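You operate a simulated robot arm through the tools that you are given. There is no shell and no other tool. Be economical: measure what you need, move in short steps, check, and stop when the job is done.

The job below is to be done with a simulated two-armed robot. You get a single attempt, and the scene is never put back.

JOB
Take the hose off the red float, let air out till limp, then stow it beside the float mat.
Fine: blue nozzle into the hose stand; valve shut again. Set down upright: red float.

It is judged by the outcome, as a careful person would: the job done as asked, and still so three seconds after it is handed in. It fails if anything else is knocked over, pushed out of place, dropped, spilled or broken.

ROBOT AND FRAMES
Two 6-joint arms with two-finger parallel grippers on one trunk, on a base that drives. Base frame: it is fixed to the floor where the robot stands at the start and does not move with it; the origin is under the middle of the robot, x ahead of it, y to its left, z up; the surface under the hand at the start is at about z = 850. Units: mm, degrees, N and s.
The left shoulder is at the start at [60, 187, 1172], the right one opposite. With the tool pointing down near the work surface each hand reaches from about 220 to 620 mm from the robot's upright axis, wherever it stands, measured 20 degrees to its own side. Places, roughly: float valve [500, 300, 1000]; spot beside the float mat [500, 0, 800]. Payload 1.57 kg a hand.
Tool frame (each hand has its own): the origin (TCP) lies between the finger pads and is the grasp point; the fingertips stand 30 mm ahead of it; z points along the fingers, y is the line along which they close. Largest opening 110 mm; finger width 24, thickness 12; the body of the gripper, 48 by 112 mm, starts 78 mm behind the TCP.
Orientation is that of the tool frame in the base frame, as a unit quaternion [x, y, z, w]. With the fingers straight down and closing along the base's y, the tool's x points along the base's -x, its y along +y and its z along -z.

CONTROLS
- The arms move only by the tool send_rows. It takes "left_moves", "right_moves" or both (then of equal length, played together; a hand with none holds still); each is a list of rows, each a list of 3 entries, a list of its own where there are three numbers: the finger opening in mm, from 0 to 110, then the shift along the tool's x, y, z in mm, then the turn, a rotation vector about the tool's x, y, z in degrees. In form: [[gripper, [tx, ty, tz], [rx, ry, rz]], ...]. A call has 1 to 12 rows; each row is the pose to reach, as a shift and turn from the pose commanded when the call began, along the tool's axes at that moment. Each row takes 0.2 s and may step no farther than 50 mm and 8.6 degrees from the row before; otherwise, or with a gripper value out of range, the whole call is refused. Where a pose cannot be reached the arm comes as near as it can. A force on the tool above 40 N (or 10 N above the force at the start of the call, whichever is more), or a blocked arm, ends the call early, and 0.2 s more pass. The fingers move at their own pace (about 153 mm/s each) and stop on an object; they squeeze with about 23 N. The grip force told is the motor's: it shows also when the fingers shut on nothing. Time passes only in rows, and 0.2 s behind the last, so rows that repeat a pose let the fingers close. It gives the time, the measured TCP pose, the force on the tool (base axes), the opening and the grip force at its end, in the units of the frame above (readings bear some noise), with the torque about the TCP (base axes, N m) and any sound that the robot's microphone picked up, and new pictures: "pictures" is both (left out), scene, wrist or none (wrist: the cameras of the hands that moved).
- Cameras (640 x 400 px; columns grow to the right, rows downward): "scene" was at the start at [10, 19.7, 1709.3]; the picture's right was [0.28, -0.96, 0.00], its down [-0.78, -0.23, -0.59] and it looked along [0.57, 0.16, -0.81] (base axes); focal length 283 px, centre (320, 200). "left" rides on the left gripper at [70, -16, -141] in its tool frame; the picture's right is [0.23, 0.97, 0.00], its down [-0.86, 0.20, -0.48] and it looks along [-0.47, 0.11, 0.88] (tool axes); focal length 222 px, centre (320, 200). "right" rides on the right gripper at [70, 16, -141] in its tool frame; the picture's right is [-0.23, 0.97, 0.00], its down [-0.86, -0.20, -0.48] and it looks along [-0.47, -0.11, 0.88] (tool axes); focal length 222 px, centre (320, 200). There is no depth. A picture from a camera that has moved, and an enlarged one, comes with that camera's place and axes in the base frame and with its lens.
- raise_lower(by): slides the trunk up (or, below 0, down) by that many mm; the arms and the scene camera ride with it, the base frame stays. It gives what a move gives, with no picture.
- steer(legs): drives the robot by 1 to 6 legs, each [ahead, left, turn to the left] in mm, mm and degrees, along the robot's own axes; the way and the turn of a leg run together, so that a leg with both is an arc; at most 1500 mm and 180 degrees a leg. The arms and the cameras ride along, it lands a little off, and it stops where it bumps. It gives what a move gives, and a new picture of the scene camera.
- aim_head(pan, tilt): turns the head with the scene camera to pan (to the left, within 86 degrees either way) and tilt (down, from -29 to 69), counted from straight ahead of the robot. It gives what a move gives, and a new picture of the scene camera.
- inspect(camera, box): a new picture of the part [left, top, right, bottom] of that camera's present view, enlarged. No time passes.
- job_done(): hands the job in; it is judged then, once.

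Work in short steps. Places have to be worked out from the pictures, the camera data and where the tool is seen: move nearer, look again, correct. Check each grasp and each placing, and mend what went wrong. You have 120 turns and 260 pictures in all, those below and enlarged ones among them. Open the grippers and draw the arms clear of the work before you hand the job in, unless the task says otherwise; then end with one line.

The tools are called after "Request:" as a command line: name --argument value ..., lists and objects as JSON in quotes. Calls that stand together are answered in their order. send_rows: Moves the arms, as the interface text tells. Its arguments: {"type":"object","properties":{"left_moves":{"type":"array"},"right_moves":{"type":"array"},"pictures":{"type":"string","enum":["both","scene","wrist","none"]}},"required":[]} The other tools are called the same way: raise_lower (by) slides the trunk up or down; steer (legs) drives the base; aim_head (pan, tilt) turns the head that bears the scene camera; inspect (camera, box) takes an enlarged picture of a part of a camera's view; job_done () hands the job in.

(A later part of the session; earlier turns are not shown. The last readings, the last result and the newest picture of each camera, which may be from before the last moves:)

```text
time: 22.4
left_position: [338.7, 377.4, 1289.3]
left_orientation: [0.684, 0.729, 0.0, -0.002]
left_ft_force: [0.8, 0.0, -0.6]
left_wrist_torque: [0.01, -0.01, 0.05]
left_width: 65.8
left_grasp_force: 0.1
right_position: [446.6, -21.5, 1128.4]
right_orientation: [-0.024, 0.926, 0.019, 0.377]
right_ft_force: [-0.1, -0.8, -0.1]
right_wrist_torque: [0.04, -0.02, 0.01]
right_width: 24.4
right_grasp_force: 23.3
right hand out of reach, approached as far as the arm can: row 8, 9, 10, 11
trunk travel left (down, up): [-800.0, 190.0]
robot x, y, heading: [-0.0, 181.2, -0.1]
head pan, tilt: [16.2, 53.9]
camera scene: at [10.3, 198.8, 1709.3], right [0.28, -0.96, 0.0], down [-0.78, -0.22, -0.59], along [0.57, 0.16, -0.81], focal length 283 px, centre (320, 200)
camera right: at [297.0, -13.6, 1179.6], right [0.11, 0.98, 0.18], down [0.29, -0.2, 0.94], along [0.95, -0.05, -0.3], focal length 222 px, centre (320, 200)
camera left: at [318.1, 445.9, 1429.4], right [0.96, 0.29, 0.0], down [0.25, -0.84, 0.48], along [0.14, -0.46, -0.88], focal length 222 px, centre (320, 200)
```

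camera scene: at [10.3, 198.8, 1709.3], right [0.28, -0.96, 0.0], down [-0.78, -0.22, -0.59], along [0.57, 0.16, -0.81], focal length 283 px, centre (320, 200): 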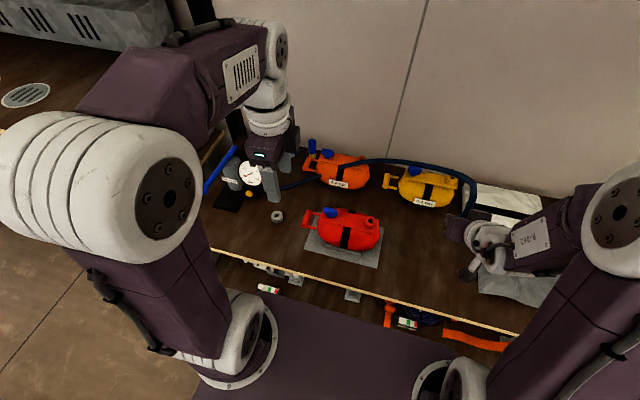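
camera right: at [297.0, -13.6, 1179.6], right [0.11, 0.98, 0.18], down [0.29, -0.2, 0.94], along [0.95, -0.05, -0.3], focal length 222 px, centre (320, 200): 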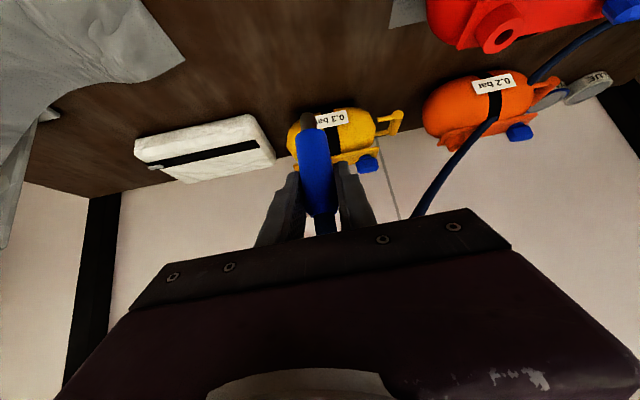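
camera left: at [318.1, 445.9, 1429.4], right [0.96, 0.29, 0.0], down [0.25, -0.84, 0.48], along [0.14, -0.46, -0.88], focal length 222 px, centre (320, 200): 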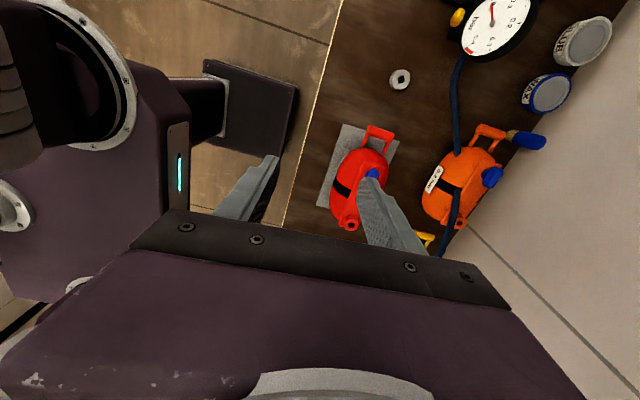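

The right hand stopped short at a reach limit but holds the nozzle. I check what pose it settles to and raise it a bit.

Request:
send_rows --right_moves '[[0, [0, 0, 0], [0, 0, 0]]]' --pictures "none"

Request:
inspect --camera "scene" --box '[290, 130, 530, 290]'

```text
time: 22.8
left_position: [337.6, 380.3, 1287.8]
left_orientation: [0.685, 0.729, 0.0, 0.0]
left_ft_force: [0.0, -0.2, -0.4]
left_wrist_torque: [-0.01, 0.01, -0.01]
left_width: 66.0
left_grasp_force: 0.1
right_position: [446.8, -18.6, 1127.1]
right_orientation: [-0.025, 0.925, 0.019, 0.378]
right_ft_force: [-0.4, -0.2, -1.0]
right_wrist_torque: [0.01, 0.02, -0.03]
right_width: 24.2
right_grasp_force: 22.9
trunk travel left (down, up): [-800.0, 190.0]
robot x, y, heading: [3.9, 183.8, 0.0]
head pan, tilt: [16.2, 53.9]
```

```text
2.50 times, centred on (410, 210) of scene
camera zoom: at [10.4, 201.0, 1709.3], right [0.28, -0.96, 0.0], down [-0.78, -0.22, -0.59], along [0.57, 0.16, -0.81], focal length 707 px, centre (95, 175)
```

zoom: 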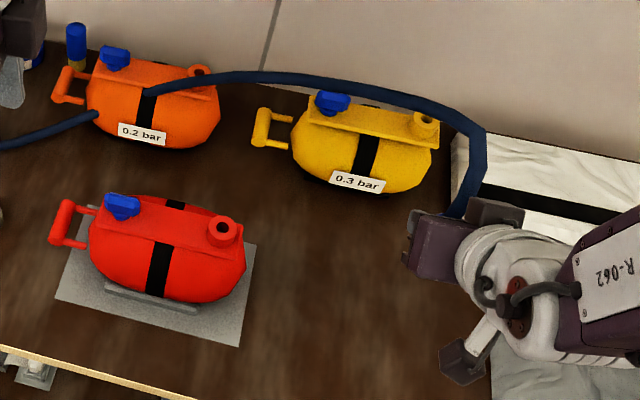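

All items intact. I raise the nozzle hand 60 mm and then drive left with a 30° left turn, so the stand falls in the right hand's natural zone.

Request:
send_rows --right_moves '[[0, [-20, 0, -20], [0, 0, 0]], [0, [-42, 0, -42], [0, 0, 0]]]' --pictures "none"

Request:
steer --legs '[[0, 0, 15], [0, 60, 15]]'

```text
time: 23.4
left_position: [337.7, 379.4, 1287.8]
left_orientation: [0.686, 0.728, 0.0, 0.0]
left_ft_force: [0.6, 0.1, 0.3]
left_wrist_torque: [-0.07, -0.04, -0.01]
left_width: 66.1
left_grasp_force: 0.1
right_position: [445.5, -19.3, 1187.7]
right_orientation: [-0.024, 0.925, 0.018, 0.378]
right_ft_force: [-1.1, -0.5, -0.6]
right_wrist_torque: [0.0, -0.06, -0.01]
right_width: 24.2
right_grasp_force: 22.7
trunk travel left (down, up): [-800.0, 190.0]
robot x, y, heading: [0.1, 179.7, -0.3]
head pan, tilt: [16.2, 53.9]
```

```text
time: 25.6
left_position: [169.0, 577.0, 1288.7]
left_orientation: [0.469, 0.883, 0.0, -0.001]
left_ft_force: [0.2, -0.2, 0.1]
left_wrist_torque: [0.0, 0.02, -0.01]
left_width: 65.8
left_grasp_force: 0.0
right_position: [465.8, 290.4, 1187.2]
right_orientation: [-0.268, 0.886, 0.118, 0.359]
right_ft_force: [0.8, -0.4, -0.1]
right_wrist_torque: [0.01, -0.01, 0.0]
right_width: 24.5
right_grasp_force: 22.4
trunk travel left (down, up): [-800.0, 190.0]
robot x, y, heading: [-24.3, 234.2, 30.4]
head pan, tilt: [16.2, 53.9]
camera scene: at [-23.5, 256.3, 1709.3], right [0.73, -0.69, 0.0], down [-0.55, -0.59, -0.59], along [0.4, 0.43, -0.81], focal length 283 px, centre (320, 200)
```

scene: 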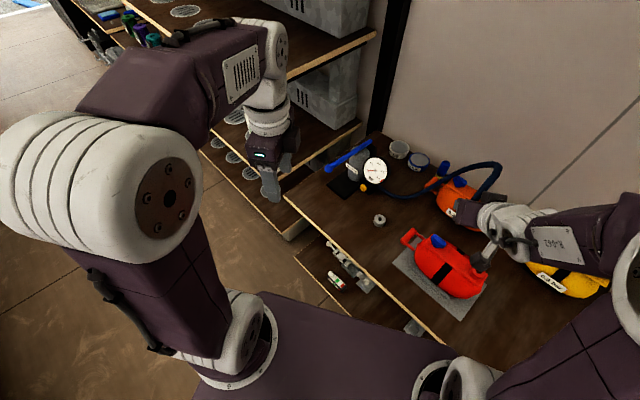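

Clear. Drive a little further to bring the stand within comfortable reach.

Request:
steer --legs '[[50, 75, 0]]'

Request:
inspect --camera "scene" --box '[300, 120, 540, 280]'

Request:
inspect --camera "right" --box '[0, 0, 640, 400]'

```text
time: 26.7
left_position: [172.8, 664.2, 1289.2]
left_orientation: [0.468, 0.884, 0.0, -0.001]
left_ft_force: [0.6, -1.0, 0.1]
left_wrist_torque: [0.01, -0.01, 0.0]
left_width: 66.1
left_grasp_force: 0.0
right_position: [470.3, 376.9, 1187.8]
right_orientation: [-0.268, 0.886, 0.12, 0.359]
right_ft_force: [0.2, 0.1, 0.3]
right_wrist_torque: [0.03, -0.03, 0.02]
right_width: 24.0
right_grasp_force: 22.6
trunk travel left (down, up): [-800.0, 190.0]
robot x, y, heading: [-18.1, 325.2, 30.4]
head pan, tilt: [16.2, 53.9]
camera scene: at [-20.0, 342.0, 1709.3], right [0.73, -0.69, 0.0], down [-0.55, -0.59, -0.59], along [0.4, 0.43, -0.81], focal length 283 px, centre (320, 200)
```

scene: 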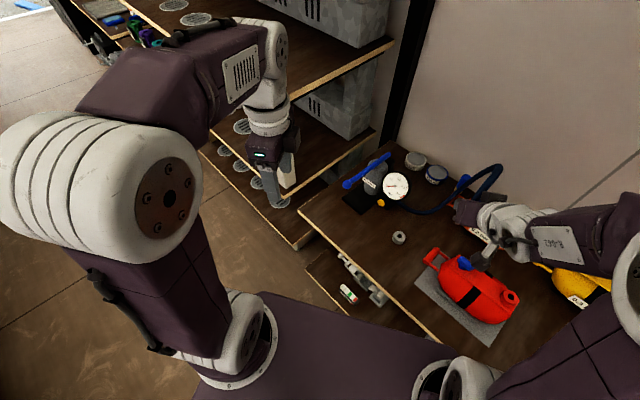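

```text
2.50 times, centred on (420, 200) of scene
camera zoom: at [-20.0, 342.0, 1709.3], right [0.73, -0.69, 0.0], down [-0.55, -0.59, -0.59], along [0.4, 0.43, -0.81], focal length 707 px, centre (70, 200)
```

zoom: 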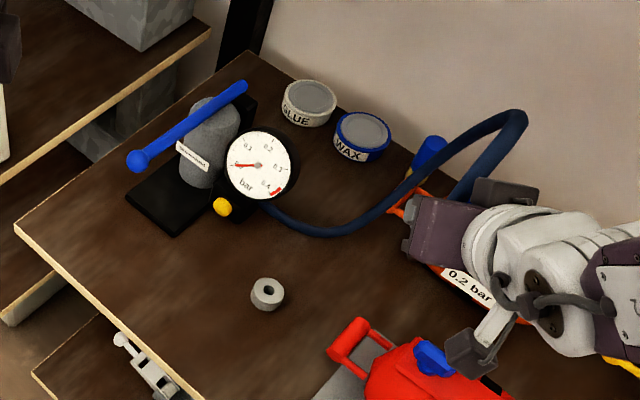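

```text
1.00 times, centred on (320, 200) of right (not enlarged: the box is as wide or as high as the picture)
camera zoom: at [336.8, 307.2, 1237.9], right [-0.41, 0.9, 0.18], down [0.35, -0.03, 0.94], along [0.84, 0.44, -0.3], focal length 222 px, centre (320, 200)
```

zoom: 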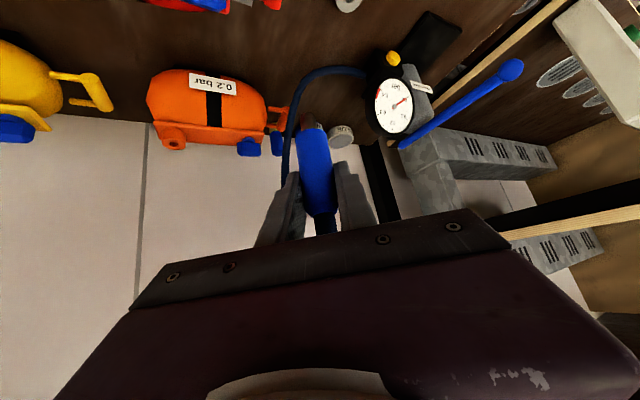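

Stand hole ≈ (484,497,877); nozzle tip hangs ~71 mm below the TCP. I move to about 60 mm above the stand and look.

Request:
send_rows --right_moves '[[0, [11.6, 14.6, 30.6], [0, 0, 0]], [0, [23.2, 29.3, 61.2], [0, 0, 0]], [0, [34.8, 44, 92], [0, 0, 0]], [0, [46.4, 58.6, 122], [0, 0, 0]], [0, [58, 73.2, 153], [0, 0, 0]], [0, [69.6, 87.9, 183.7], [0, 0, 0]]]' --pictures "both"

Request:
inspect --camera "right" --box '[220, 20, 420, 220]'

Request:
inspect --camera "scene" --box '[340, 180, 460, 270]'

```text
time: 28.1
left_position: [174.6, 669.3, 1287.9]
left_orientation: [0.468, 0.884, -0.001, -0.001]
left_ft_force: [-0.1, 0.0, -0.5]
left_wrist_torque: [-0.04, 0.0, -0.04]
left_width: 66.1
left_grasp_force: 0.1
right_position: [533.1, 433.4, 1014.0]
right_orientation: [-0.277, 0.885, 0.14, 0.347]
right_ft_force: [0.9, 0.2, -1.0]
right_wrist_torque: [0.03, -0.04, 0.0]
right_width: 24.4
right_grasp_force: 22.9
right hand out of reach, approached as far as the arm can: row 2, 3, 4, 5, 6
trunk travel left (down, up): [-800.0, 190.0]
robot x, y, heading: [-20.5, 322.7, 30.5]
head pan, tilt: [16.2, 53.9]
camera scene: at [-17.7, 348.8, 1709.3], right [0.73, -0.69, 0.0], down [-0.55, -0.59, -0.59], along [0.4, 0.43, -0.81], focal length 283 px, centre (320, 200)
camera right: at [405.7, 357.1, 1067.6], right [-0.44, 0.87, 0.21], down [0.38, -0.03, 0.92], along [0.82, 0.48, -0.32], focal length 222 px, centre (320, 200)
```

scene: 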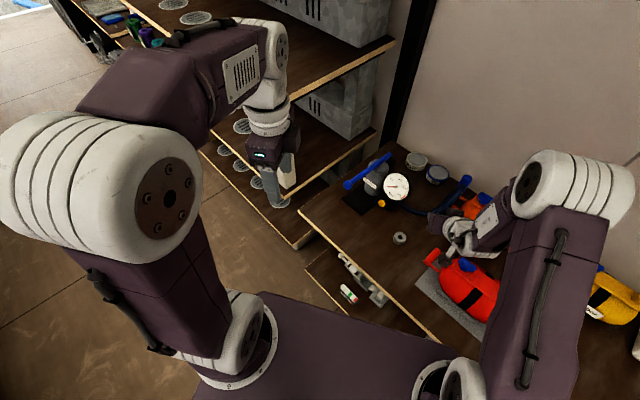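
right: 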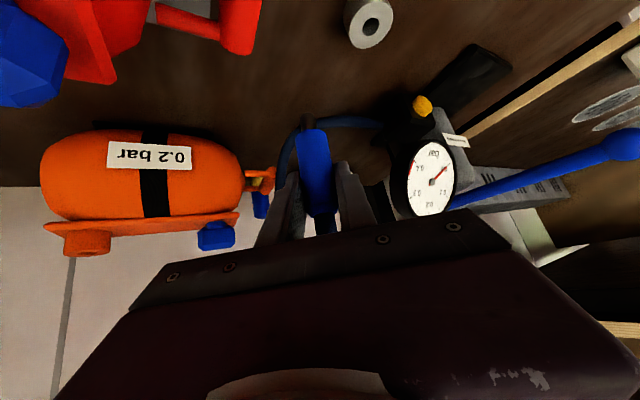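

```text
2.00 times, centred on (320, 120) of right
camera zoom: at [405.7, 357.1, 1067.6], right [-0.44, 0.87, 0.21], down [0.38, -0.03, 0.92], along [0.82, 0.48, -0.32], focal length 444 px, centre (320, 360)
```

zoom: 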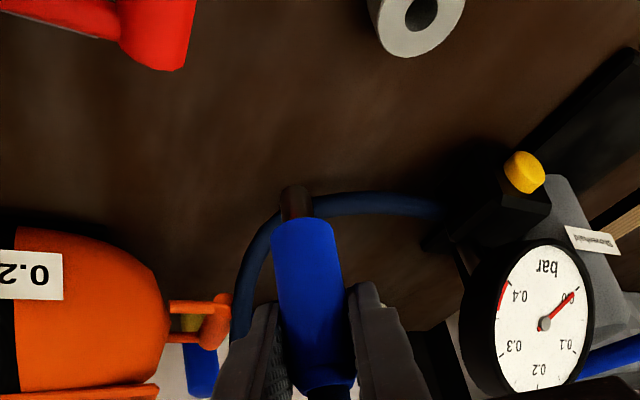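

```text
4.44 times, centred on (400, 225) of scene
camera zoom: at [-17.7, 348.8, 1709.3], right [0.73, -0.69, 0.0], down [-0.55, -0.59, -0.59], along [0.4, 0.43, -0.81], focal length 1257 px, centre (-36, 89)
```

zoom: 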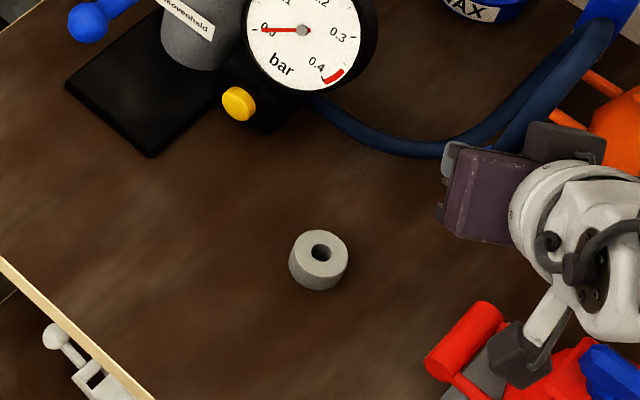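

The arm hit a wrist limit pointing this way (it was fine pointing more to its left). I raise the hand and yaw it 45° to the left, then re-approach with a different base pose.

Request:
send_rows --right_moves '[[0, [-30, 2, -31], [0, 0, 0]], [0, [-60, 5, -63], [0, 0, 0]], [0, [-93, 8, -97], [0, 0, 0]], [0, [-93, 8, -97], [-5.5, 0.45, -5.8]], [0, [-93, 8, -97], [-11, 0.9, -11.5]], [0, [-93, 8, -97], [-16.6, 1.3, -17.3]], [0, [-93, 8, -97], [-22.1, 1.8, -23]], [0, [-93, 8, -97], [-27.7, 2.2, -28.8]], [0, [-93, 8, -97], [-32, 2.6, -33.3]]]' --pictures "wrist"

```text
time: 30.1
left_position: [172.9, 667.7, 1287.4]
left_orientation: [0.468, 0.884, -0.001, -0.001]
left_ft_force: [-0.6, 0.0, -0.7]
left_wrist_torque: [0.01, 0.01, 0.0]
left_width: 66.1
left_grasp_force: 0.0
right_position: [529.9, 432.8, 1149.0]
right_orientation: [-0.603, 0.705, 0.264, 0.264]
right_ft_force: [0.7, 0.9, -0.1]
right_wrist_torque: [0.01, -0.01, -0.01]
right_width: 24.4
right_grasp_force: 22.5
trunk travel left (down, up): [-800.0, 190.0]
robot x, y, heading: [-21.2, 326.4, 30.4]
head pan, tilt: [16.2, 53.9]
camera right: at [497.4, 289.2, 1202.5], right [-0.93, 0.29, 0.21], down [0.29, 0.25, 0.92], along [0.21, 0.92, -0.32], focal length 222 px, centre (320, 200)
```

right: 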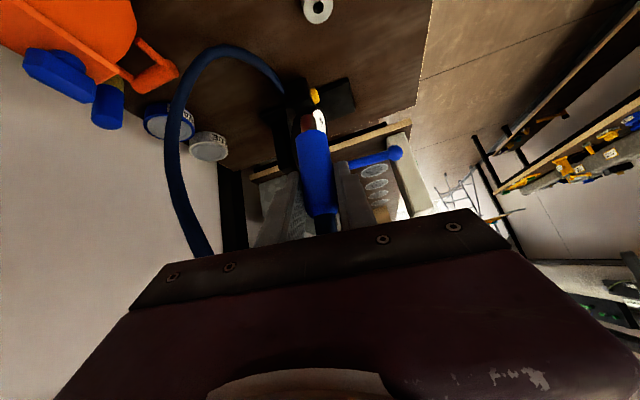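

Now turn the base back right 25° and shift left, so the stand lies ahead of the right arm.

Request:
steer --legs '[[0, 0, -25], [20, 125, 0]]'

```text
time: 32.6
left_position: [304.7, 684.4, 1288.8]
left_orientation: [0.646, 0.764, 0.0, -0.002]
left_ft_force: [-0.7, 0.3, -0.8]
left_wrist_torque: [0.02, 0.02, 0.0]
left_width: 65.9
left_grasp_force: 0.0
right_position: [531.7, 323.2, 1149.1]
right_orientation: [-0.44, 0.816, 0.205, 0.315]
right_ft_force: [0.2, 0.2, -0.4]
right_wrist_torque: [0.01, -0.04, 0.03]
right_width: 24.4
right_grasp_force: 22.6
trunk travel left (down, up): [-800.0, 190.0]
robot x, y, heading: [-13.5, 453.0, 6.2]
head pan, tilt: [16.2, 53.9]
camera scene: at [-3.8, 471.8, 1709.3], right [0.38, -0.93, 0.0], down [-0.75, -0.3, -0.59], along [0.55, 0.22, -0.81], focal length 283 px, centre (320, 200)
```

scene: 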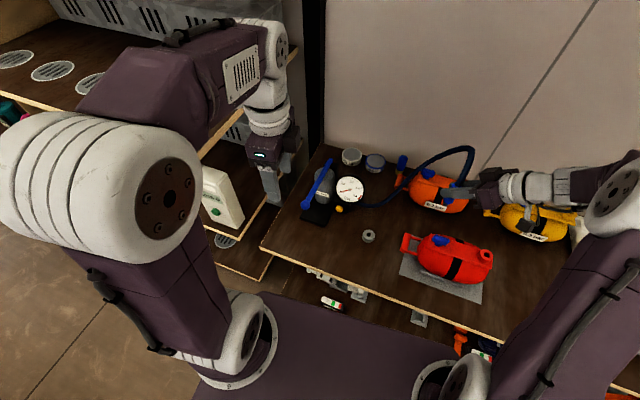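

Reach should be fine now. I move to ~70 mm above the stand.

Request:
send_rows --right_moves '[[0, [2, 20, 30], [0, 0, 0]], [0, [4, 40, 60], [0, 0, 0]], [0, [7, 60, 90], [0, 0, 0]], [0, [9, 80, 120], [0, 0, 0]], [0, [12, 102, 152], [0, 0, 0]], [0, [14, 124.7, 183], [0, 0, 0]]]' --pictures "both"

Request:
inspect --camera "right" --box '[220, 20, 420, 220]'

Request:
inspect --camera "scene" --box '[310, 180, 430, 260]'

```text
time: 34.0
left_position: [305.0, 688.2, 1286.8]
left_orientation: [0.646, 0.764, -0.001, 0.0]
left_ft_force: [0.3, -0.7, 0.3]
left_wrist_torque: [-0.01, -0.03, 0.02]
left_width: 66.0
left_grasp_force: 0.1
right_position: [482.5, 497.1, 1013.6]
right_orientation: [-0.439, 0.817, 0.202, 0.314]
right_ft_force: [0.8, 0.0, -0.5]
right_wrist_torque: [0.01, 0.01, 0.01]
right_width: 24.3
right_grasp_force: 22.9
trunk travel left (down, up): [-800.0, 190.0]
robot x, y, heading: [-12.2, 456.2, 5.9]
head pan, tilt: [16.2, 53.9]
camera scene: at [-3.2, 476.9, 1709.3], right [0.38, -0.93, 0.0], down [-0.75, -0.31, -0.59], along [0.55, 0.22, -0.81], focal length 283 px, centre (320, 200)
camera right: at [392.9, 379.0, 1068.2], right [-0.73, 0.65, 0.21], down [0.36, 0.11, 0.92], along [0.58, 0.75, -0.32], focal length 222 px, centre (320, 200)
```

scene: 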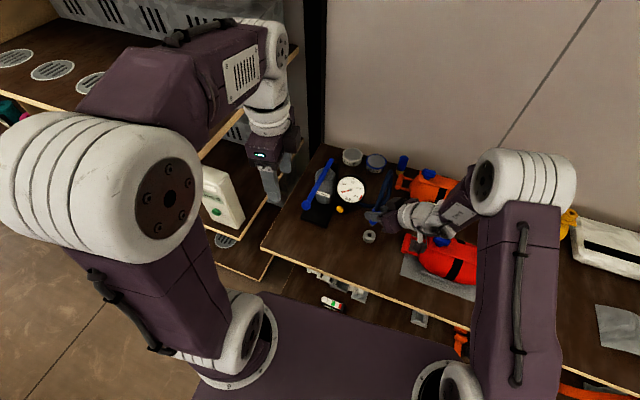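
right: 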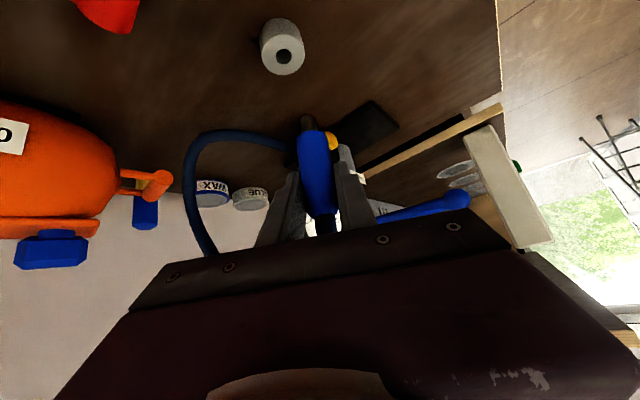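

```text
2.00 times, centred on (320, 120) of right
camera zoom: at [392.9, 379.0, 1068.2], right [-0.73, 0.65, 0.21], down [0.36, 0.11, 0.92], along [0.58, 0.75, -0.32], focal length 444 px, centre (320, 360)
```

zoom: 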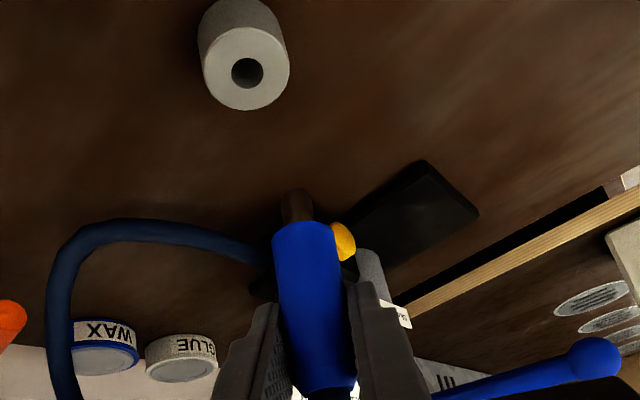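

```text
5.00 times, centred on (370, 220) of scene
camera zoom: at [-3.2, 476.9, 1709.3], right [0.38, -0.93, 0.0], down [-0.75, -0.31, -0.59], along [0.55, 0.22, -0.81], focal length 1414 px, centre (70, 100)
```

zoom: 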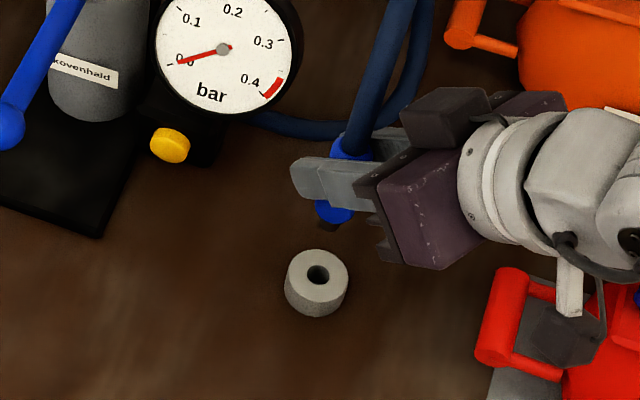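

Tip ≈ (479,497,950), hole ≈ (488,494,876). I shift (+8,−3) and lower 58 mm, then re-measure.

Request:
send_rows --right_moves '[[0, [10, -9, 11], [0, 0, 0]], [0, [25, -11, 28], [0, 0, 0]], [0, [39, -11.7, 42.6], [0, 0, 0]]]' --pictures "none"

Request:
inspect --camera "right" --box '[240, 40, 380, 180]'

Request:
inspect --camera "scene" --box '[330, 195, 410, 255]'

```text
time: 34.8
left_position: [304.6, 687.3, 1288.3]
left_orientation: [0.646, 0.764, 0.0, -0.002]
left_ft_force: [0.2, -0.6, -0.2]
left_wrist_torque: [-0.01, 0.01, 0.03]
left_width: 66.1
left_grasp_force: 0.1
right_position: [489.8, 490.6, 956.3]
right_orientation: [-0.44, 0.816, 0.203, 0.315]
right_ft_force: [-1.1, -0.1, -0.9]
right_wrist_torque: [0.0, -0.02, -0.02]
right_width: 24.2
right_grasp_force: 22.8
trunk travel left (down, up): [-800.0, 190.0]
robot x, y, heading: [-14.4, 455.9, 6.2]
head pan, tilt: [16.2, 53.9]
```

```text
2.86 times, centred on (310, 110) of right
camera zoom: at [400.2, 372.7, 1009.8], right [-0.73, 0.65, 0.21], down [0.36, 0.11, 0.93], along [0.58, 0.75, -0.32], focal length 635 px, centre (349, 457)
```

zoom: 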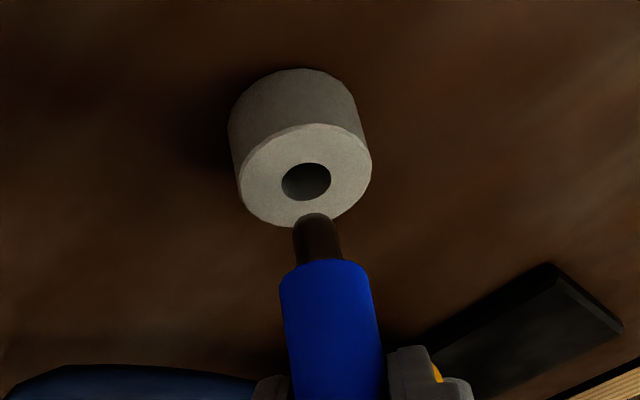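

```text
6.67 times, centred on (370, 225) of scene
camera zoom: at [-3.6, 474.6, 1709.3], right [0.38, -0.93, 0.0], down [-0.75, -0.3, -0.59], along [0.55, 0.22, -0.81], focal length 1886 px, centre (-13, 33)
```

zoom: 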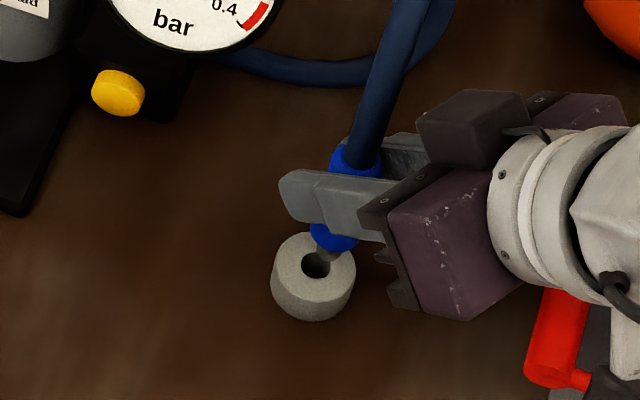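

Solving both views: tip is offset about (−3,−4) mm from the hole and ~18 mm above it. I correct and lower 10 mm.

Request:
send_rows --right_moves '[[0, [1.6, -0.5, 5.3], [0, 0, 0]], [0, [3.3, -1, 10.6], [0, 0, 0]], [0, [3.3, -1, 10.6], [0, 0, 0]]]' --pictures "none"

Request:
inspect --camera "right" --box '[250, 60, 370, 160]'

Request:
inspect --camera "scene" --box '[345, 210, 405, 250]'

```text
time: 35.6
left_position: [304.6, 686.8, 1288.4]
left_orientation: [0.646, 0.763, 0.001, -0.001]
left_ft_force: [0.6, 0.2, 0.2]
left_wrist_torque: [-0.02, 0.02, 0.0]
left_width: 65.9
left_grasp_force: 0.1
right_position: [492.4, 494.7, 945.6]
right_orientation: [-0.44, 0.817, 0.204, 0.314]
right_ft_force: [0.1, -0.1, -0.2]
right_wrist_torque: [-0.02, -0.03, -0.02]
right_width: 23.9
right_grasp_force: 22.8
trunk travel left (down, up): [-800.0, 190.0]
robot x, y, heading: [-13.1, 459.1, 6.1]
head pan, tilt: [16.2, 53.9]
```

```text
4.00 times, centred on (310, 110) of right
camera zoom: at [402.8, 376.9, 999.9], right [-0.73, 0.65, 0.21], down [0.36, 0.11, 0.93], along [0.58, 0.75, -0.32], focal length 888 px, centre (360, 560)
```

zoom: 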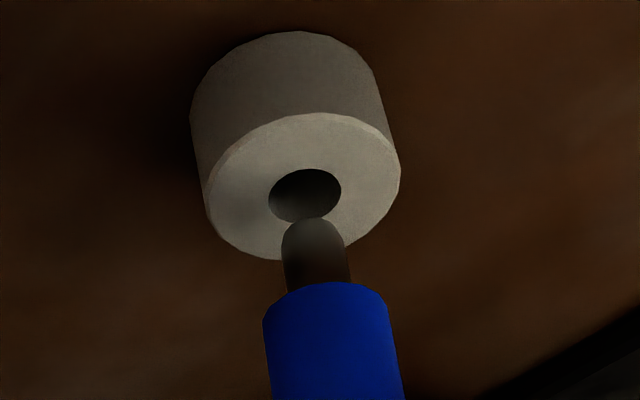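

```text
10.00 times, centred on (375, 230) of scene
camera zoom: at [-3.9, 474.7, 1709.3], right [0.38, -0.93, 0.0], down [-0.75, -0.3, -0.59], along [0.55, 0.22, -0.81], focal length 2829 px, centre (-230, -100)
```

zoom: 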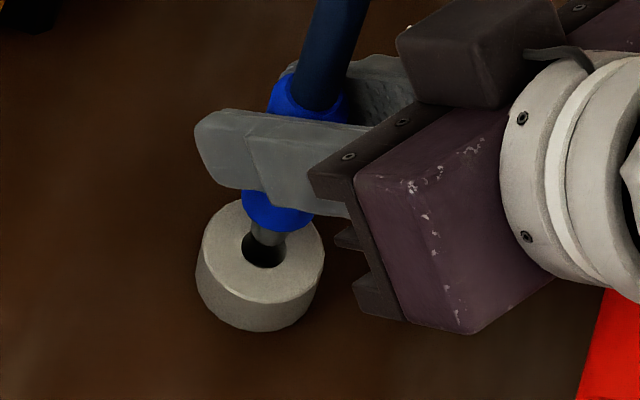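

Now tip is nearly over the hole (~7 mm above, within ~1 mm). I nudge +0.9 x and lower in small steps, watching force.

Request:
send_rows --right_moves '[[0, [0.3, -0.8, 1], [0, 0, 0]], [0, [2.5, -1, 3.2], [0, 0, 0]], [0, [5.2, -1.2, 6], [0, 0, 0]], [0, [8, -1.4, 8.9], [0, 0, 0]]]' --pictures "none"

Request:
inspect --camera "right" --box '[250, 60, 370, 160]'

Request:
inspect --camera "scene" --box '[345, 210, 405, 250]'

```text
time: 36.6
left_position: [303.9, 686.6, 1289.3]
left_orientation: [0.646, 0.764, 0.0, -0.001]
left_ft_force: [-0.6, 0.4, 0.0]
left_wrist_torque: [-0.03, 0.03, 0.01]
left_width: 65.9
left_grasp_force: 0.0
right_position: [493.9, 496.4, 935.1]
right_orientation: [-0.439, 0.817, 0.203, 0.314]
right_ft_force: [-0.4, 0.0, -0.2]
right_wrist_torque: [-0.03, 0.03, -0.01]
right_width: 24.3
right_grasp_force: 23.2
trunk travel left (down, up): [-800.0, 190.0]
robot x, y, heading: [-12.4, 455.9, 6.0]
head pan, tilt: [16.2, 53.9]
```

```text
4.00 times, centred on (310, 110) of right
camera zoom: at [403.6, 377.9, 987.7], right [-0.73, 0.65, 0.21], down [0.36, 0.11, 0.93], along [0.58, 0.75, -0.32], focal length 888 px, centre (360, 560)
```

zoom: 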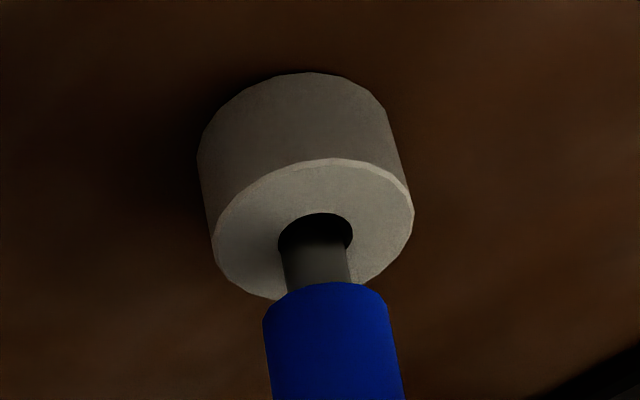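

```text
10.00 times, centred on (375, 230) of scene
camera zoom: at [-4.3, 474.8, 1709.3], right [0.38, -0.93, 0.0], down [-0.75, -0.3, -0.59], along [0.55, 0.22, -0.81], focal length 2829 px, centre (-230, -100)
```

zoom: 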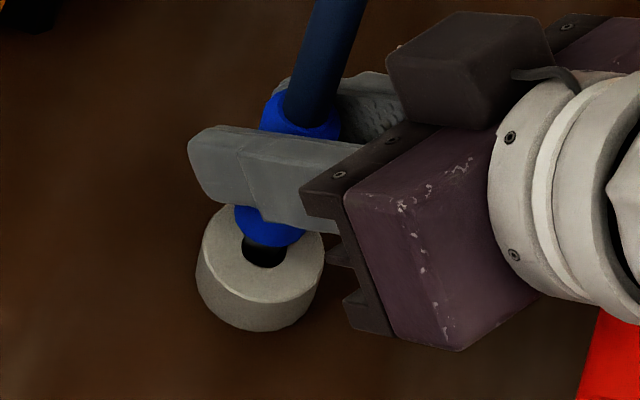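

The tip has entered the hole with no contact force. Continue lowering to seat (~25 mm) in small steps.

Request:
send_rows --right_moves '[[0, [2.8, -0.2, 2.9], [0, 0, 0]], [0, [5.6, -0.5, 5.8], [0, 0, 0]], [0, [8.3, -0.7, 8.6], [0, 0, 0]]]' --pictures "none"

Request:
inspect --camera "right" --box '[250, 60, 370, 160]'

```text
time: 37.4
left_position: [303.6, 686.4, 1288.3]
left_orientation: [0.646, 0.763, 0.0, -0.001]
left_ft_force: [-0.1, 0.1, -0.2]
left_wrist_torque: [0.02, 0.01, -0.03]
left_width: 65.9
left_grasp_force: 0.0
right_position: [492.4, 496.0, 922.2]
right_orientation: [-0.44, 0.816, 0.203, 0.315]
right_ft_force: [-5.8, -2.7, 1.8]
right_wrist_torque: [-0.09, 0.28, 0.02]
right_width: 24.3
right_grasp_force: 23.4
trunk travel left (down, up): [-800.0, 190.0]
robot x, y, heading: [-11.5, 454.4, 5.8]
head pan, tilt: [16.2, 53.9]
```

```text
4.00 times, centred on (310, 110) of right
camera zoom: at [402.6, 377.9, 975.5], right [-0.73, 0.65, 0.21], down [0.36, 0.11, 0.93], along [0.58, 0.75, -0.32], focal length 888 px, centre (360, 560)
```

zoom: 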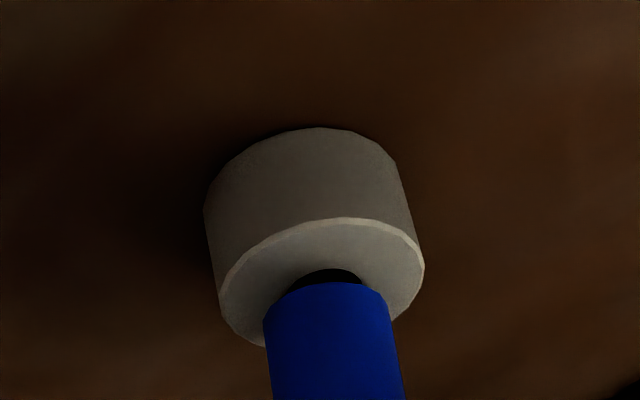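

Side force −6 N in x: tip touches the far wall. I ease back ~1.5 mm and keep lowering.

Request:
send_rows --right_moves '[[0, [1, 0.9, -0.9], [0, 0, 0]], [0, [3.8, 0.7, 2], [0, 0, 0]], [0, [6.6, 0.5, 4.9], [0, 0, 0]]]' --pictures "none"

Request:
inspect --camera "right" --box '[250, 60, 370, 160]'

Request:
inspect --camera "scene" --box '[345, 210, 405, 250]'

```text
time: 38.2
left_position: [300.4, 685.8, 1289.9]
left_orientation: [0.646, 0.764, 0.001, 0.001]
left_ft_force: [-0.3, -0.1, 0.3]
left_wrist_torque: [0.01, 0.04, -0.04]
left_width: 66.0
left_grasp_force: 0.1
right_position: [491.8, 495.8, 916.8]
right_orientation: [-0.439, 0.815, 0.203, 0.318]
right_ft_force: [-1.8, -1.4, 17.8]
right_wrist_torque: [-0.1, -0.1, 0.04]
right_width: 24.4
right_grasp_force: 23.0
trunk travel left (down, up): [-800.0, 190.0]
robot x, y, heading: [-11.6, 453.9, 6.3]
head pan, tilt: [16.2, 53.9]
```

```text
4.00 times, centred on (310, 110) of right
camera zoom: at [401.3, 377.4, 969.9], right [-0.73, 0.65, 0.21], down [0.36, 0.1, 0.93], along [0.58, 0.75, -0.31], focal length 888 px, centre (360, 560)
```

zoom: 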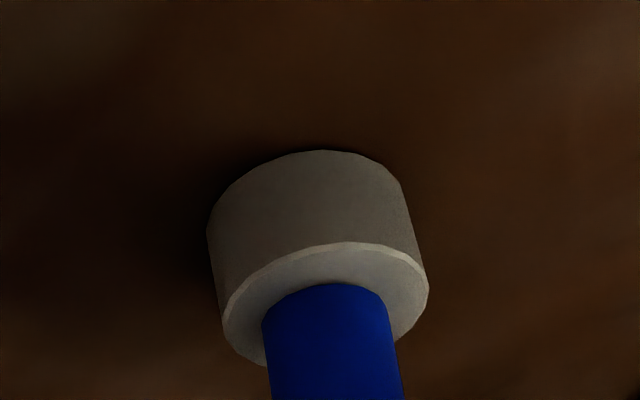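

```text
10.00 times, centred on (375, 230) of scene
camera zoom: at [-7.8, 474.1, 1709.7], right [0.38, -0.93, 0.0], down [-0.75, -0.3, -0.59], along [0.55, 0.22, -0.81], focal length 2829 px, centre (-230, -100)
```

zoom: 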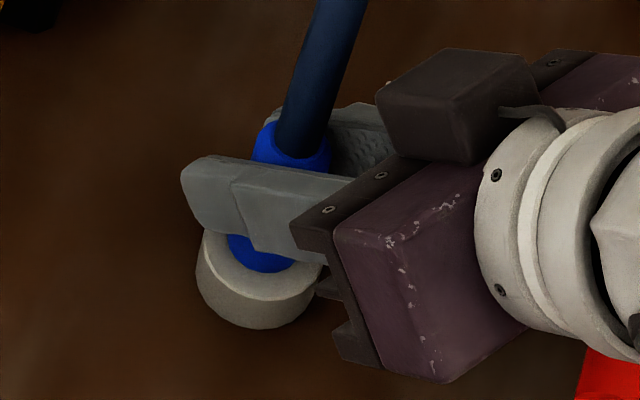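

Seated: blue shoulder is on the stand with 18 N vertical reaction. Relax, open and check it stays.

Request:
send_rows --right_moves '[[0, [-0.7, 0, -0.7], [0, 0, 0]], [34, [-0.7, 0, -0.7], [0, 0, 0]], [60, [-0.7, 0, -0.7], [0, 0, 0]], [60, [-0.7, 0, -0.7], [0, 0, 0]]]' --pictures "wrist"

Request:
inspect --camera "scene" --box '[315, 180, 435, 260]'

```text
time: 39.2
left_position: [305.8, 686.4, 1288.2]
left_orientation: [0.645, 0.764, 0.0, -0.001]
left_ft_force: [0.1, 0.3, 0.0]
left_wrist_torque: [0.03, 0.02, -0.01]
left_width: 66.2
left_grasp_force: 0.2
right_position: [492.0, 496.0, 914.0]
right_orientation: [-0.439, 0.817, 0.202, 0.314]
right_ft_force: [-0.4, 0.3, -0.2]
right_wrist_torque: [0.03, 0.0, 0.0]
right_width: 59.8
right_grasp_force: 0.0
trunk travel left (down, up): [-800.0, 190.0]
robot x, y, heading: [-9.6, 449.8, 6.0]
head pan, tilt: [16.2, 53.9]
camera right: at [402.2, 377.1, 968.3], right [-0.73, 0.65, 0.21], down [0.36, 0.11, 0.92], along [0.58, 0.75, -0.32], focal length 222 px, centre (320, 200)
```

right: 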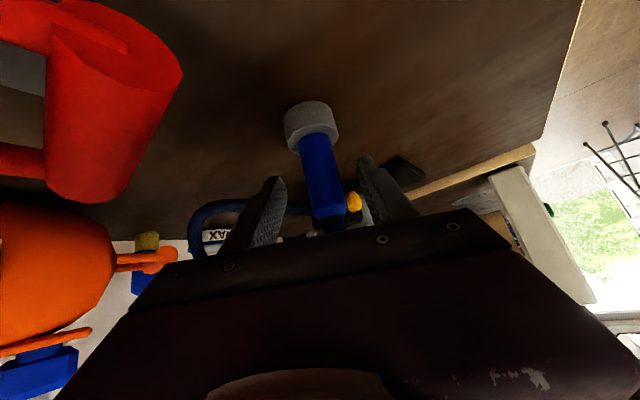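

```text
5.00 times, centred on (375, 220) of scene
camera zoom: at [-3.3, 474.9, 1709.2], right [0.38, -0.93, 0.0], down [-0.75, -0.3, -0.59], along [0.55, 0.22, -0.81], focal length 1414 px, centre (45, 100)
```

zoom: 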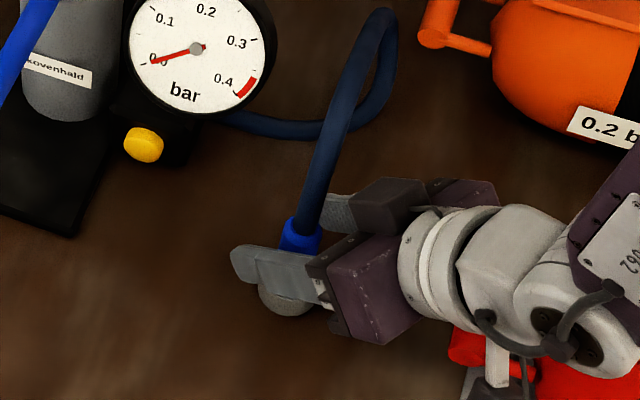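

Nozzle stands by itself in the stand. I retract the right hand along its axis, then up.

Request:
send_rows --right_moves '[[60, [0, 0, -30], [0, 0, 0]], [60, [0, 0, -65], [0, 0, 0]], [60, [-30, 2, -95], [0, 0, 0]], [60, [-60, 5, -125], [0, 0, 0]], [60, [-95, 8, -155], [0, 0, 0]], [60, [-130, 10, -185], [0, 0, 0]]]' --pictures "both"

Request:
inspect --camera "scene" --box '[290, 130, 510, 310]'

```text
time: 40.6
left_position: [304.0, 687.7, 1288.3]
left_orientation: [0.646, 0.764, 0.0, 0.0]
left_ft_force: [0.3, 0.2, -0.4]
left_wrist_torque: [0.03, 0.02, -0.02]
left_width: 65.8
left_grasp_force: 0.0
right_position: [474.4, 463.8, 1140.7]
right_orientation: [-0.439, 0.816, 0.202, 0.315]
right_ft_force: [0.0, -0.2, -0.5]
right_wrist_torque: [-0.02, 0.0, -0.01]
right_width: 59.7
right_grasp_force: 0.0
trunk travel left (down, up): [-800.0, 190.0]
robot x, y, heading: [-14.3, 452.5, 6.2]
head pan, tilt: [16.2, 53.9]
camera scene: at [-5.4, 475.3, 1709.2], right [0.38, -0.93, 0.0], down [-0.75, -0.3, -0.59], along [0.55, 0.22, -0.81], focal length 283 px, centre (320, 200)
camera right: at [383.9, 346.0, 1193.7], right [-0.73, 0.65, 0.21], down [0.36, 0.11, 0.93], along [0.58, 0.75, -0.32], focal length 222 px, centre (320, 200)
```

scene: 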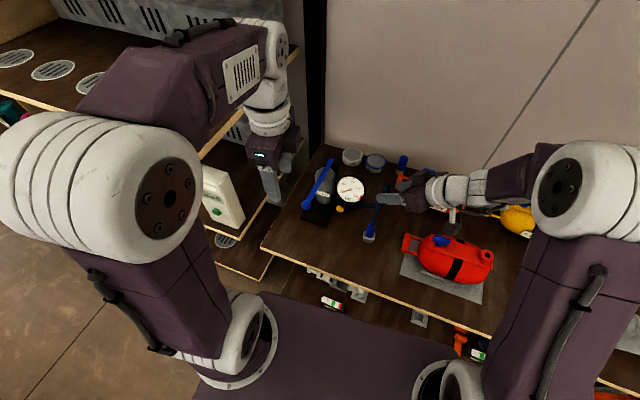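
right: 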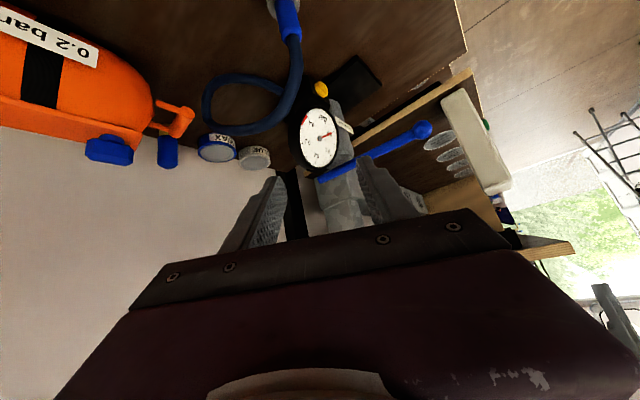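

```text
2.22 times, centred on (400, 220) of scene
camera zoom: at [-5.4, 475.3, 1709.2], right [0.38, -0.93, 0.0], down [-0.75, -0.3, -0.59], along [0.55, 0.22, -0.81], focal length 629 px, centre (142, 156)
```

zoom: 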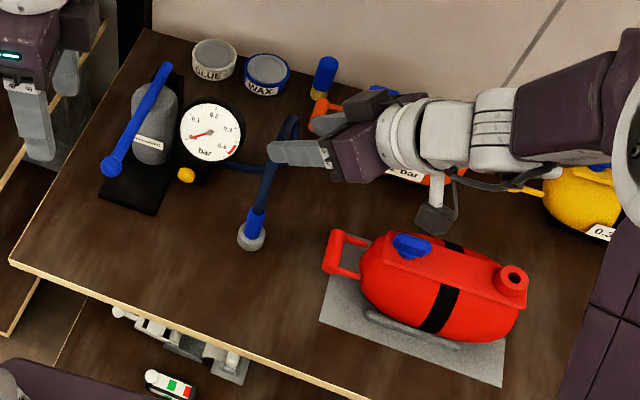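

Nozzle is standing well in the stand. Now for the valve: raise right hand, then drive back right to straddle the float with both hands.

Request:
send_rows --right_moves '[[60, [-30, 2, -31], [0, 0, 0]], [60, [-55, 4, -57], [0, 0, 0]]]' --pictures "none"

Request:
steer --legs '[[0, -205, -6]]'

```text
time: 41.2
left_position: [303.1, 687.2, 1290.1]
left_orientation: [0.646, 0.763, 0.0, 0.001]
left_ft_force: [-0.2, -0.5, 1.1]
left_wrist_torque: [0.01, -0.03, 0.01]
left_width: 65.9
left_grasp_force: 0.1
right_position: [475.6, 464.3, 1219.2]
right_orientation: [-0.44, 0.816, 0.203, 0.314]
right_ft_force: [0.1, -0.8, 0.2]
right_wrist_torque: [-0.02, -0.01, -0.01]
right_width: 59.5
right_grasp_force: 0.1
trunk travel left (down, up): [-800.0, 190.0]
robot x, y, heading: [-8.5, 452.3, 6.0]
head pan, tilt: [16.2, 53.9]
```

```text
time: 42.8
left_position: [337.2, 449.2, 1287.6]
left_orientation: [0.686, 0.728, -0.002, -0.001]
left_ft_force: [0.8, 0.4, 0.8]
left_wrist_torque: [-0.05, -0.01, 0.01]
left_width: 66.1
left_grasp_force: 0.1
right_position: [484.2, 208.3, 1219.6]
right_orientation: [-0.395, 0.84, 0.183, 0.324]
right_ft_force: [0.2, 0.7, 0.3]
right_wrist_torque: [0.0, 0.03, 0.02]
right_width: 60.1
right_grasp_force: 0.1
trunk travel left (down, up): [-800.0, 190.0]
robot x, y, heading: [-0.6, 247.1, -0.3]
head pan, tilt: [16.2, 53.9]
camera scene: at [8.7, 272.7, 1709.2], right [0.27, -0.96, 0.0], down [-0.78, -0.22, -0.59], along [0.57, 0.16, -0.81], focal length 283 px, centre (320, 200)
```

scene: 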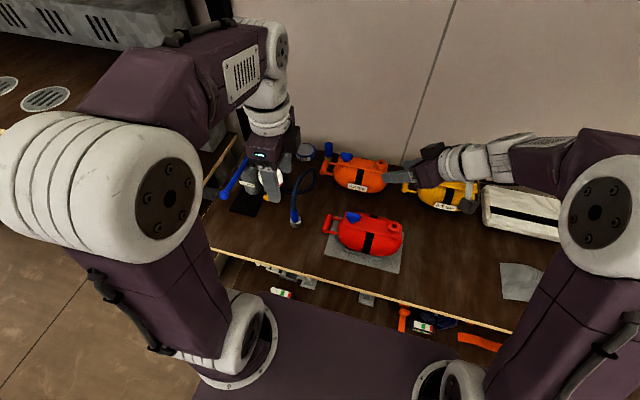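

Clear. Right: yaw so it points to +y again while moving to y≈120; left goes over the lever.

Request:
send_rows --right_moves '[[80, [10, -10, -10], [-4.8, 0.4, -5.1]], [80, [20, -20, -21], [-9.6, 0.7, -10.1]], [80, [31, -31, -32], [-14.5, 1.1, -15.2]], [80, [41, -42, -42], [-19.3, 1.4, -20.2]], [80, [51, -52, -52.7], [-24.1, 1.8, -25.3]]]' --left_moves '[[66, [-30, 25, 20], [0, 0, 0]], [66, [-60, 50, 40], [0, 0, 0]], [66, [-90, 75, 60], [0, 0, 0]], [66, [-120, 100, 80], [0, 0, 0]], [66, [-157, 122, 100], [0, 0, 0]]]' --pictures "both"

Request:
inspect --camera "left" --box '[220, 60, 420, 260]'

```text
time: 44.0
left_position: [471.8, 293.8, 1183.9]
left_orientation: [0.686, 0.728, 0.0, -0.003]
left_ft_force: [0.6, -0.7, -1.0]
left_wrist_torque: [0.0, 0.02, -0.02]
left_width: 66.1
left_grasp_force: 0.1
right_position: [482.9, 113.4, 1218.8]
right_orientation: [-0.629, 0.68, 0.276, 0.255]
right_ft_force: [0.9, -0.2, -0.3]
right_wrist_torque: [-0.01, -0.02, 0.04]
right_width: 79.9
right_grasp_force: 0.0
trunk travel left (down, up): [-800.0, 190.0]
robot x, y, heading: [-0.3, 249.1, -0.2]
head pan, tilt: [16.2, 53.9]
camera scene: at [12.3, 266.2, 1709.3], right [0.27, -0.96, 0.0], down [-0.78, -0.22, -0.59], along [0.56, 0.16, -0.81], focal length 283 px, centre (320, 200)
camera right: at [460.8, -32.9, 1271.5], right [-0.95, 0.22, 0.21], down [0.27, 0.27, 0.93], along [0.15, 0.94, -0.31], focal length 222 px, centre (320, 200)
camera left: at [451.2, 361.3, 1326.0], right [0.96, 0.28, 0.0], down [0.25, -0.84, 0.48], along [0.13, -0.46, -0.88], focal length 222 px, centre (320, 200)
```

scene: 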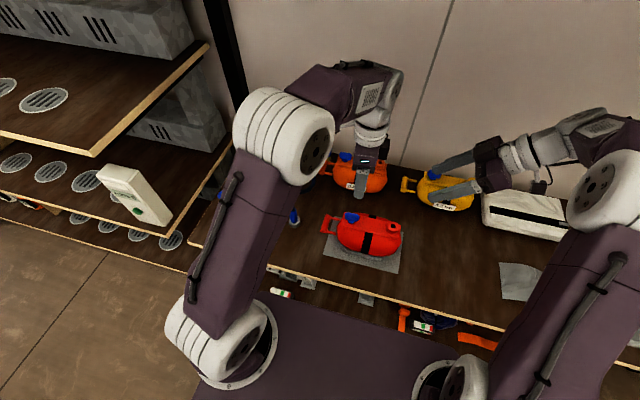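
right: 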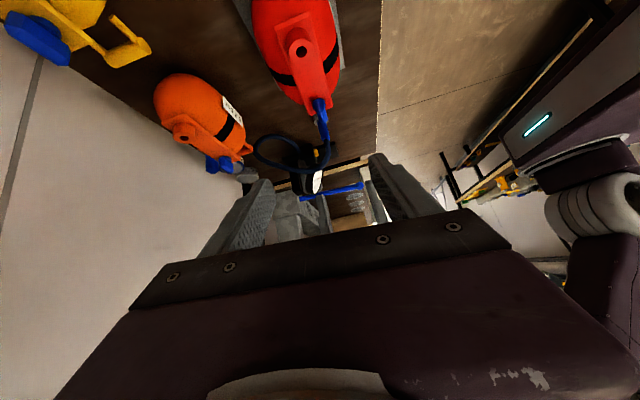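
left: 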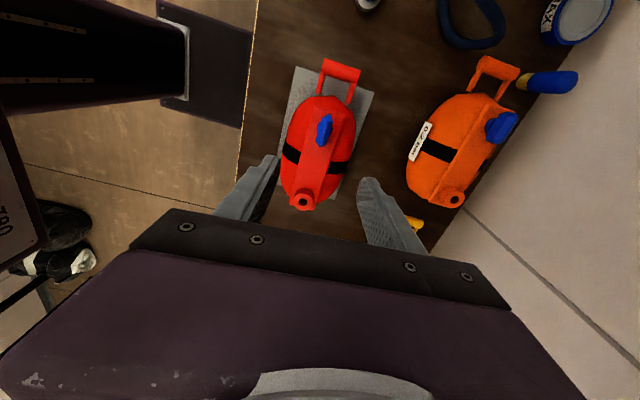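

```text
2.00 times, centred on (320, 160) of left
camera zoom: at [451.2, 361.3, 1326.0], right [0.96, 0.28, 0.0], down [0.25, -0.84, 0.48], along [0.13, -0.46, -0.88], focal length 444 px, centre (320, 280)
```

zoom: 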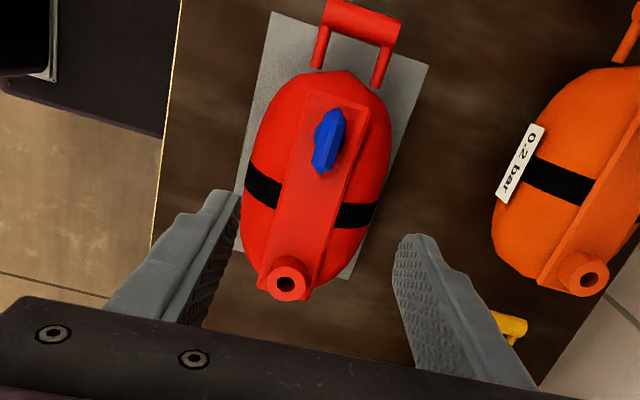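

Port ≈ (474,181), lever ≈ (473,301) lying along the bar. Right untilts to pointing down above the port collar; left lowers above the lever.

Request:
send_rows --right_moves '[[70, [8, 1, 24], [0.3, 7.4, -0.7]], [70, [16, 2, 49], [0.6, 14.7, -1.5]], [70, [24, 3, 73], [0.9, 22, -2.2]], [70, [32, 4, 98], [1.2, 29.4, -2.9]], [70, [40, 5, 122], [1.5, 36.8, -3.7]], [70, [48.6, 5.2, 146.8], [1.7, 44.1, -4.4]]]' --left_moves '[[66, [1, 0, 20], [0, 0, 0]], [60, [2, 0, 40], [0, 0, 0]], [60, [3, 0, 60], [0, 0, 0]], [60, [4, 1, 80], [0, 0, 0]], [50, [6, 1, 100], [0, 0, 0]], [50, [7, 1, 120], [0, 0, 0]]]' --pictures "wrist"

```text
time: 45.4
left_position: [468.9, 304.2, 1067.2]
left_orientation: [0.686, 0.728, -0.001, -0.001]
left_ft_force: [-0.5, 0.0, 1.4]
left_wrist_torque: [0.01, 0.01, 0.03]
left_width: 50.0
left_grasp_force: 0.1
right_position: [471.8, 184.6, 1080.1]
right_orientation: [-0.707, 0.707, -0.002, 0.0]
right_ft_force: [0.1, -0.3, -0.1]
right_wrist_torque: [0.01, -0.01, 0.0]
right_width: 69.7
right_grasp_force: 0.2
trunk travel left (down, up): [-800.0, 190.0]
robot x, y, heading: [0.0, 250.1, -0.4]
head pan, tilt: [16.2, 53.9]
camera right: at [455.1, 115.9, 1221.0], right [-0.97, 0.23, 0.0], down [0.2, 0.86, 0.48], along [0.11, 0.46, -0.88], focal length 222 px, centre (320, 200)
camera left: at [449.5, 373.3, 1208.4], right [0.96, 0.28, 0.0], down [0.25, -0.84, 0.48], along [0.13, -0.46, -0.88], focal length 222 px, centre (320, 200)
```

right: 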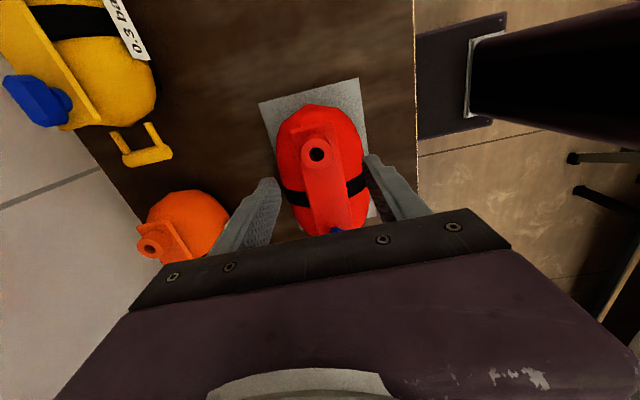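
left: 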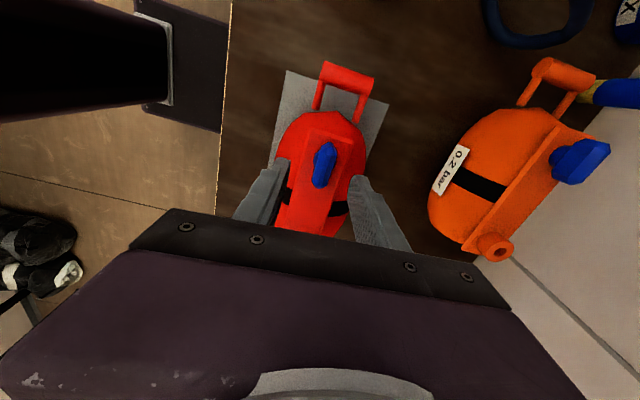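

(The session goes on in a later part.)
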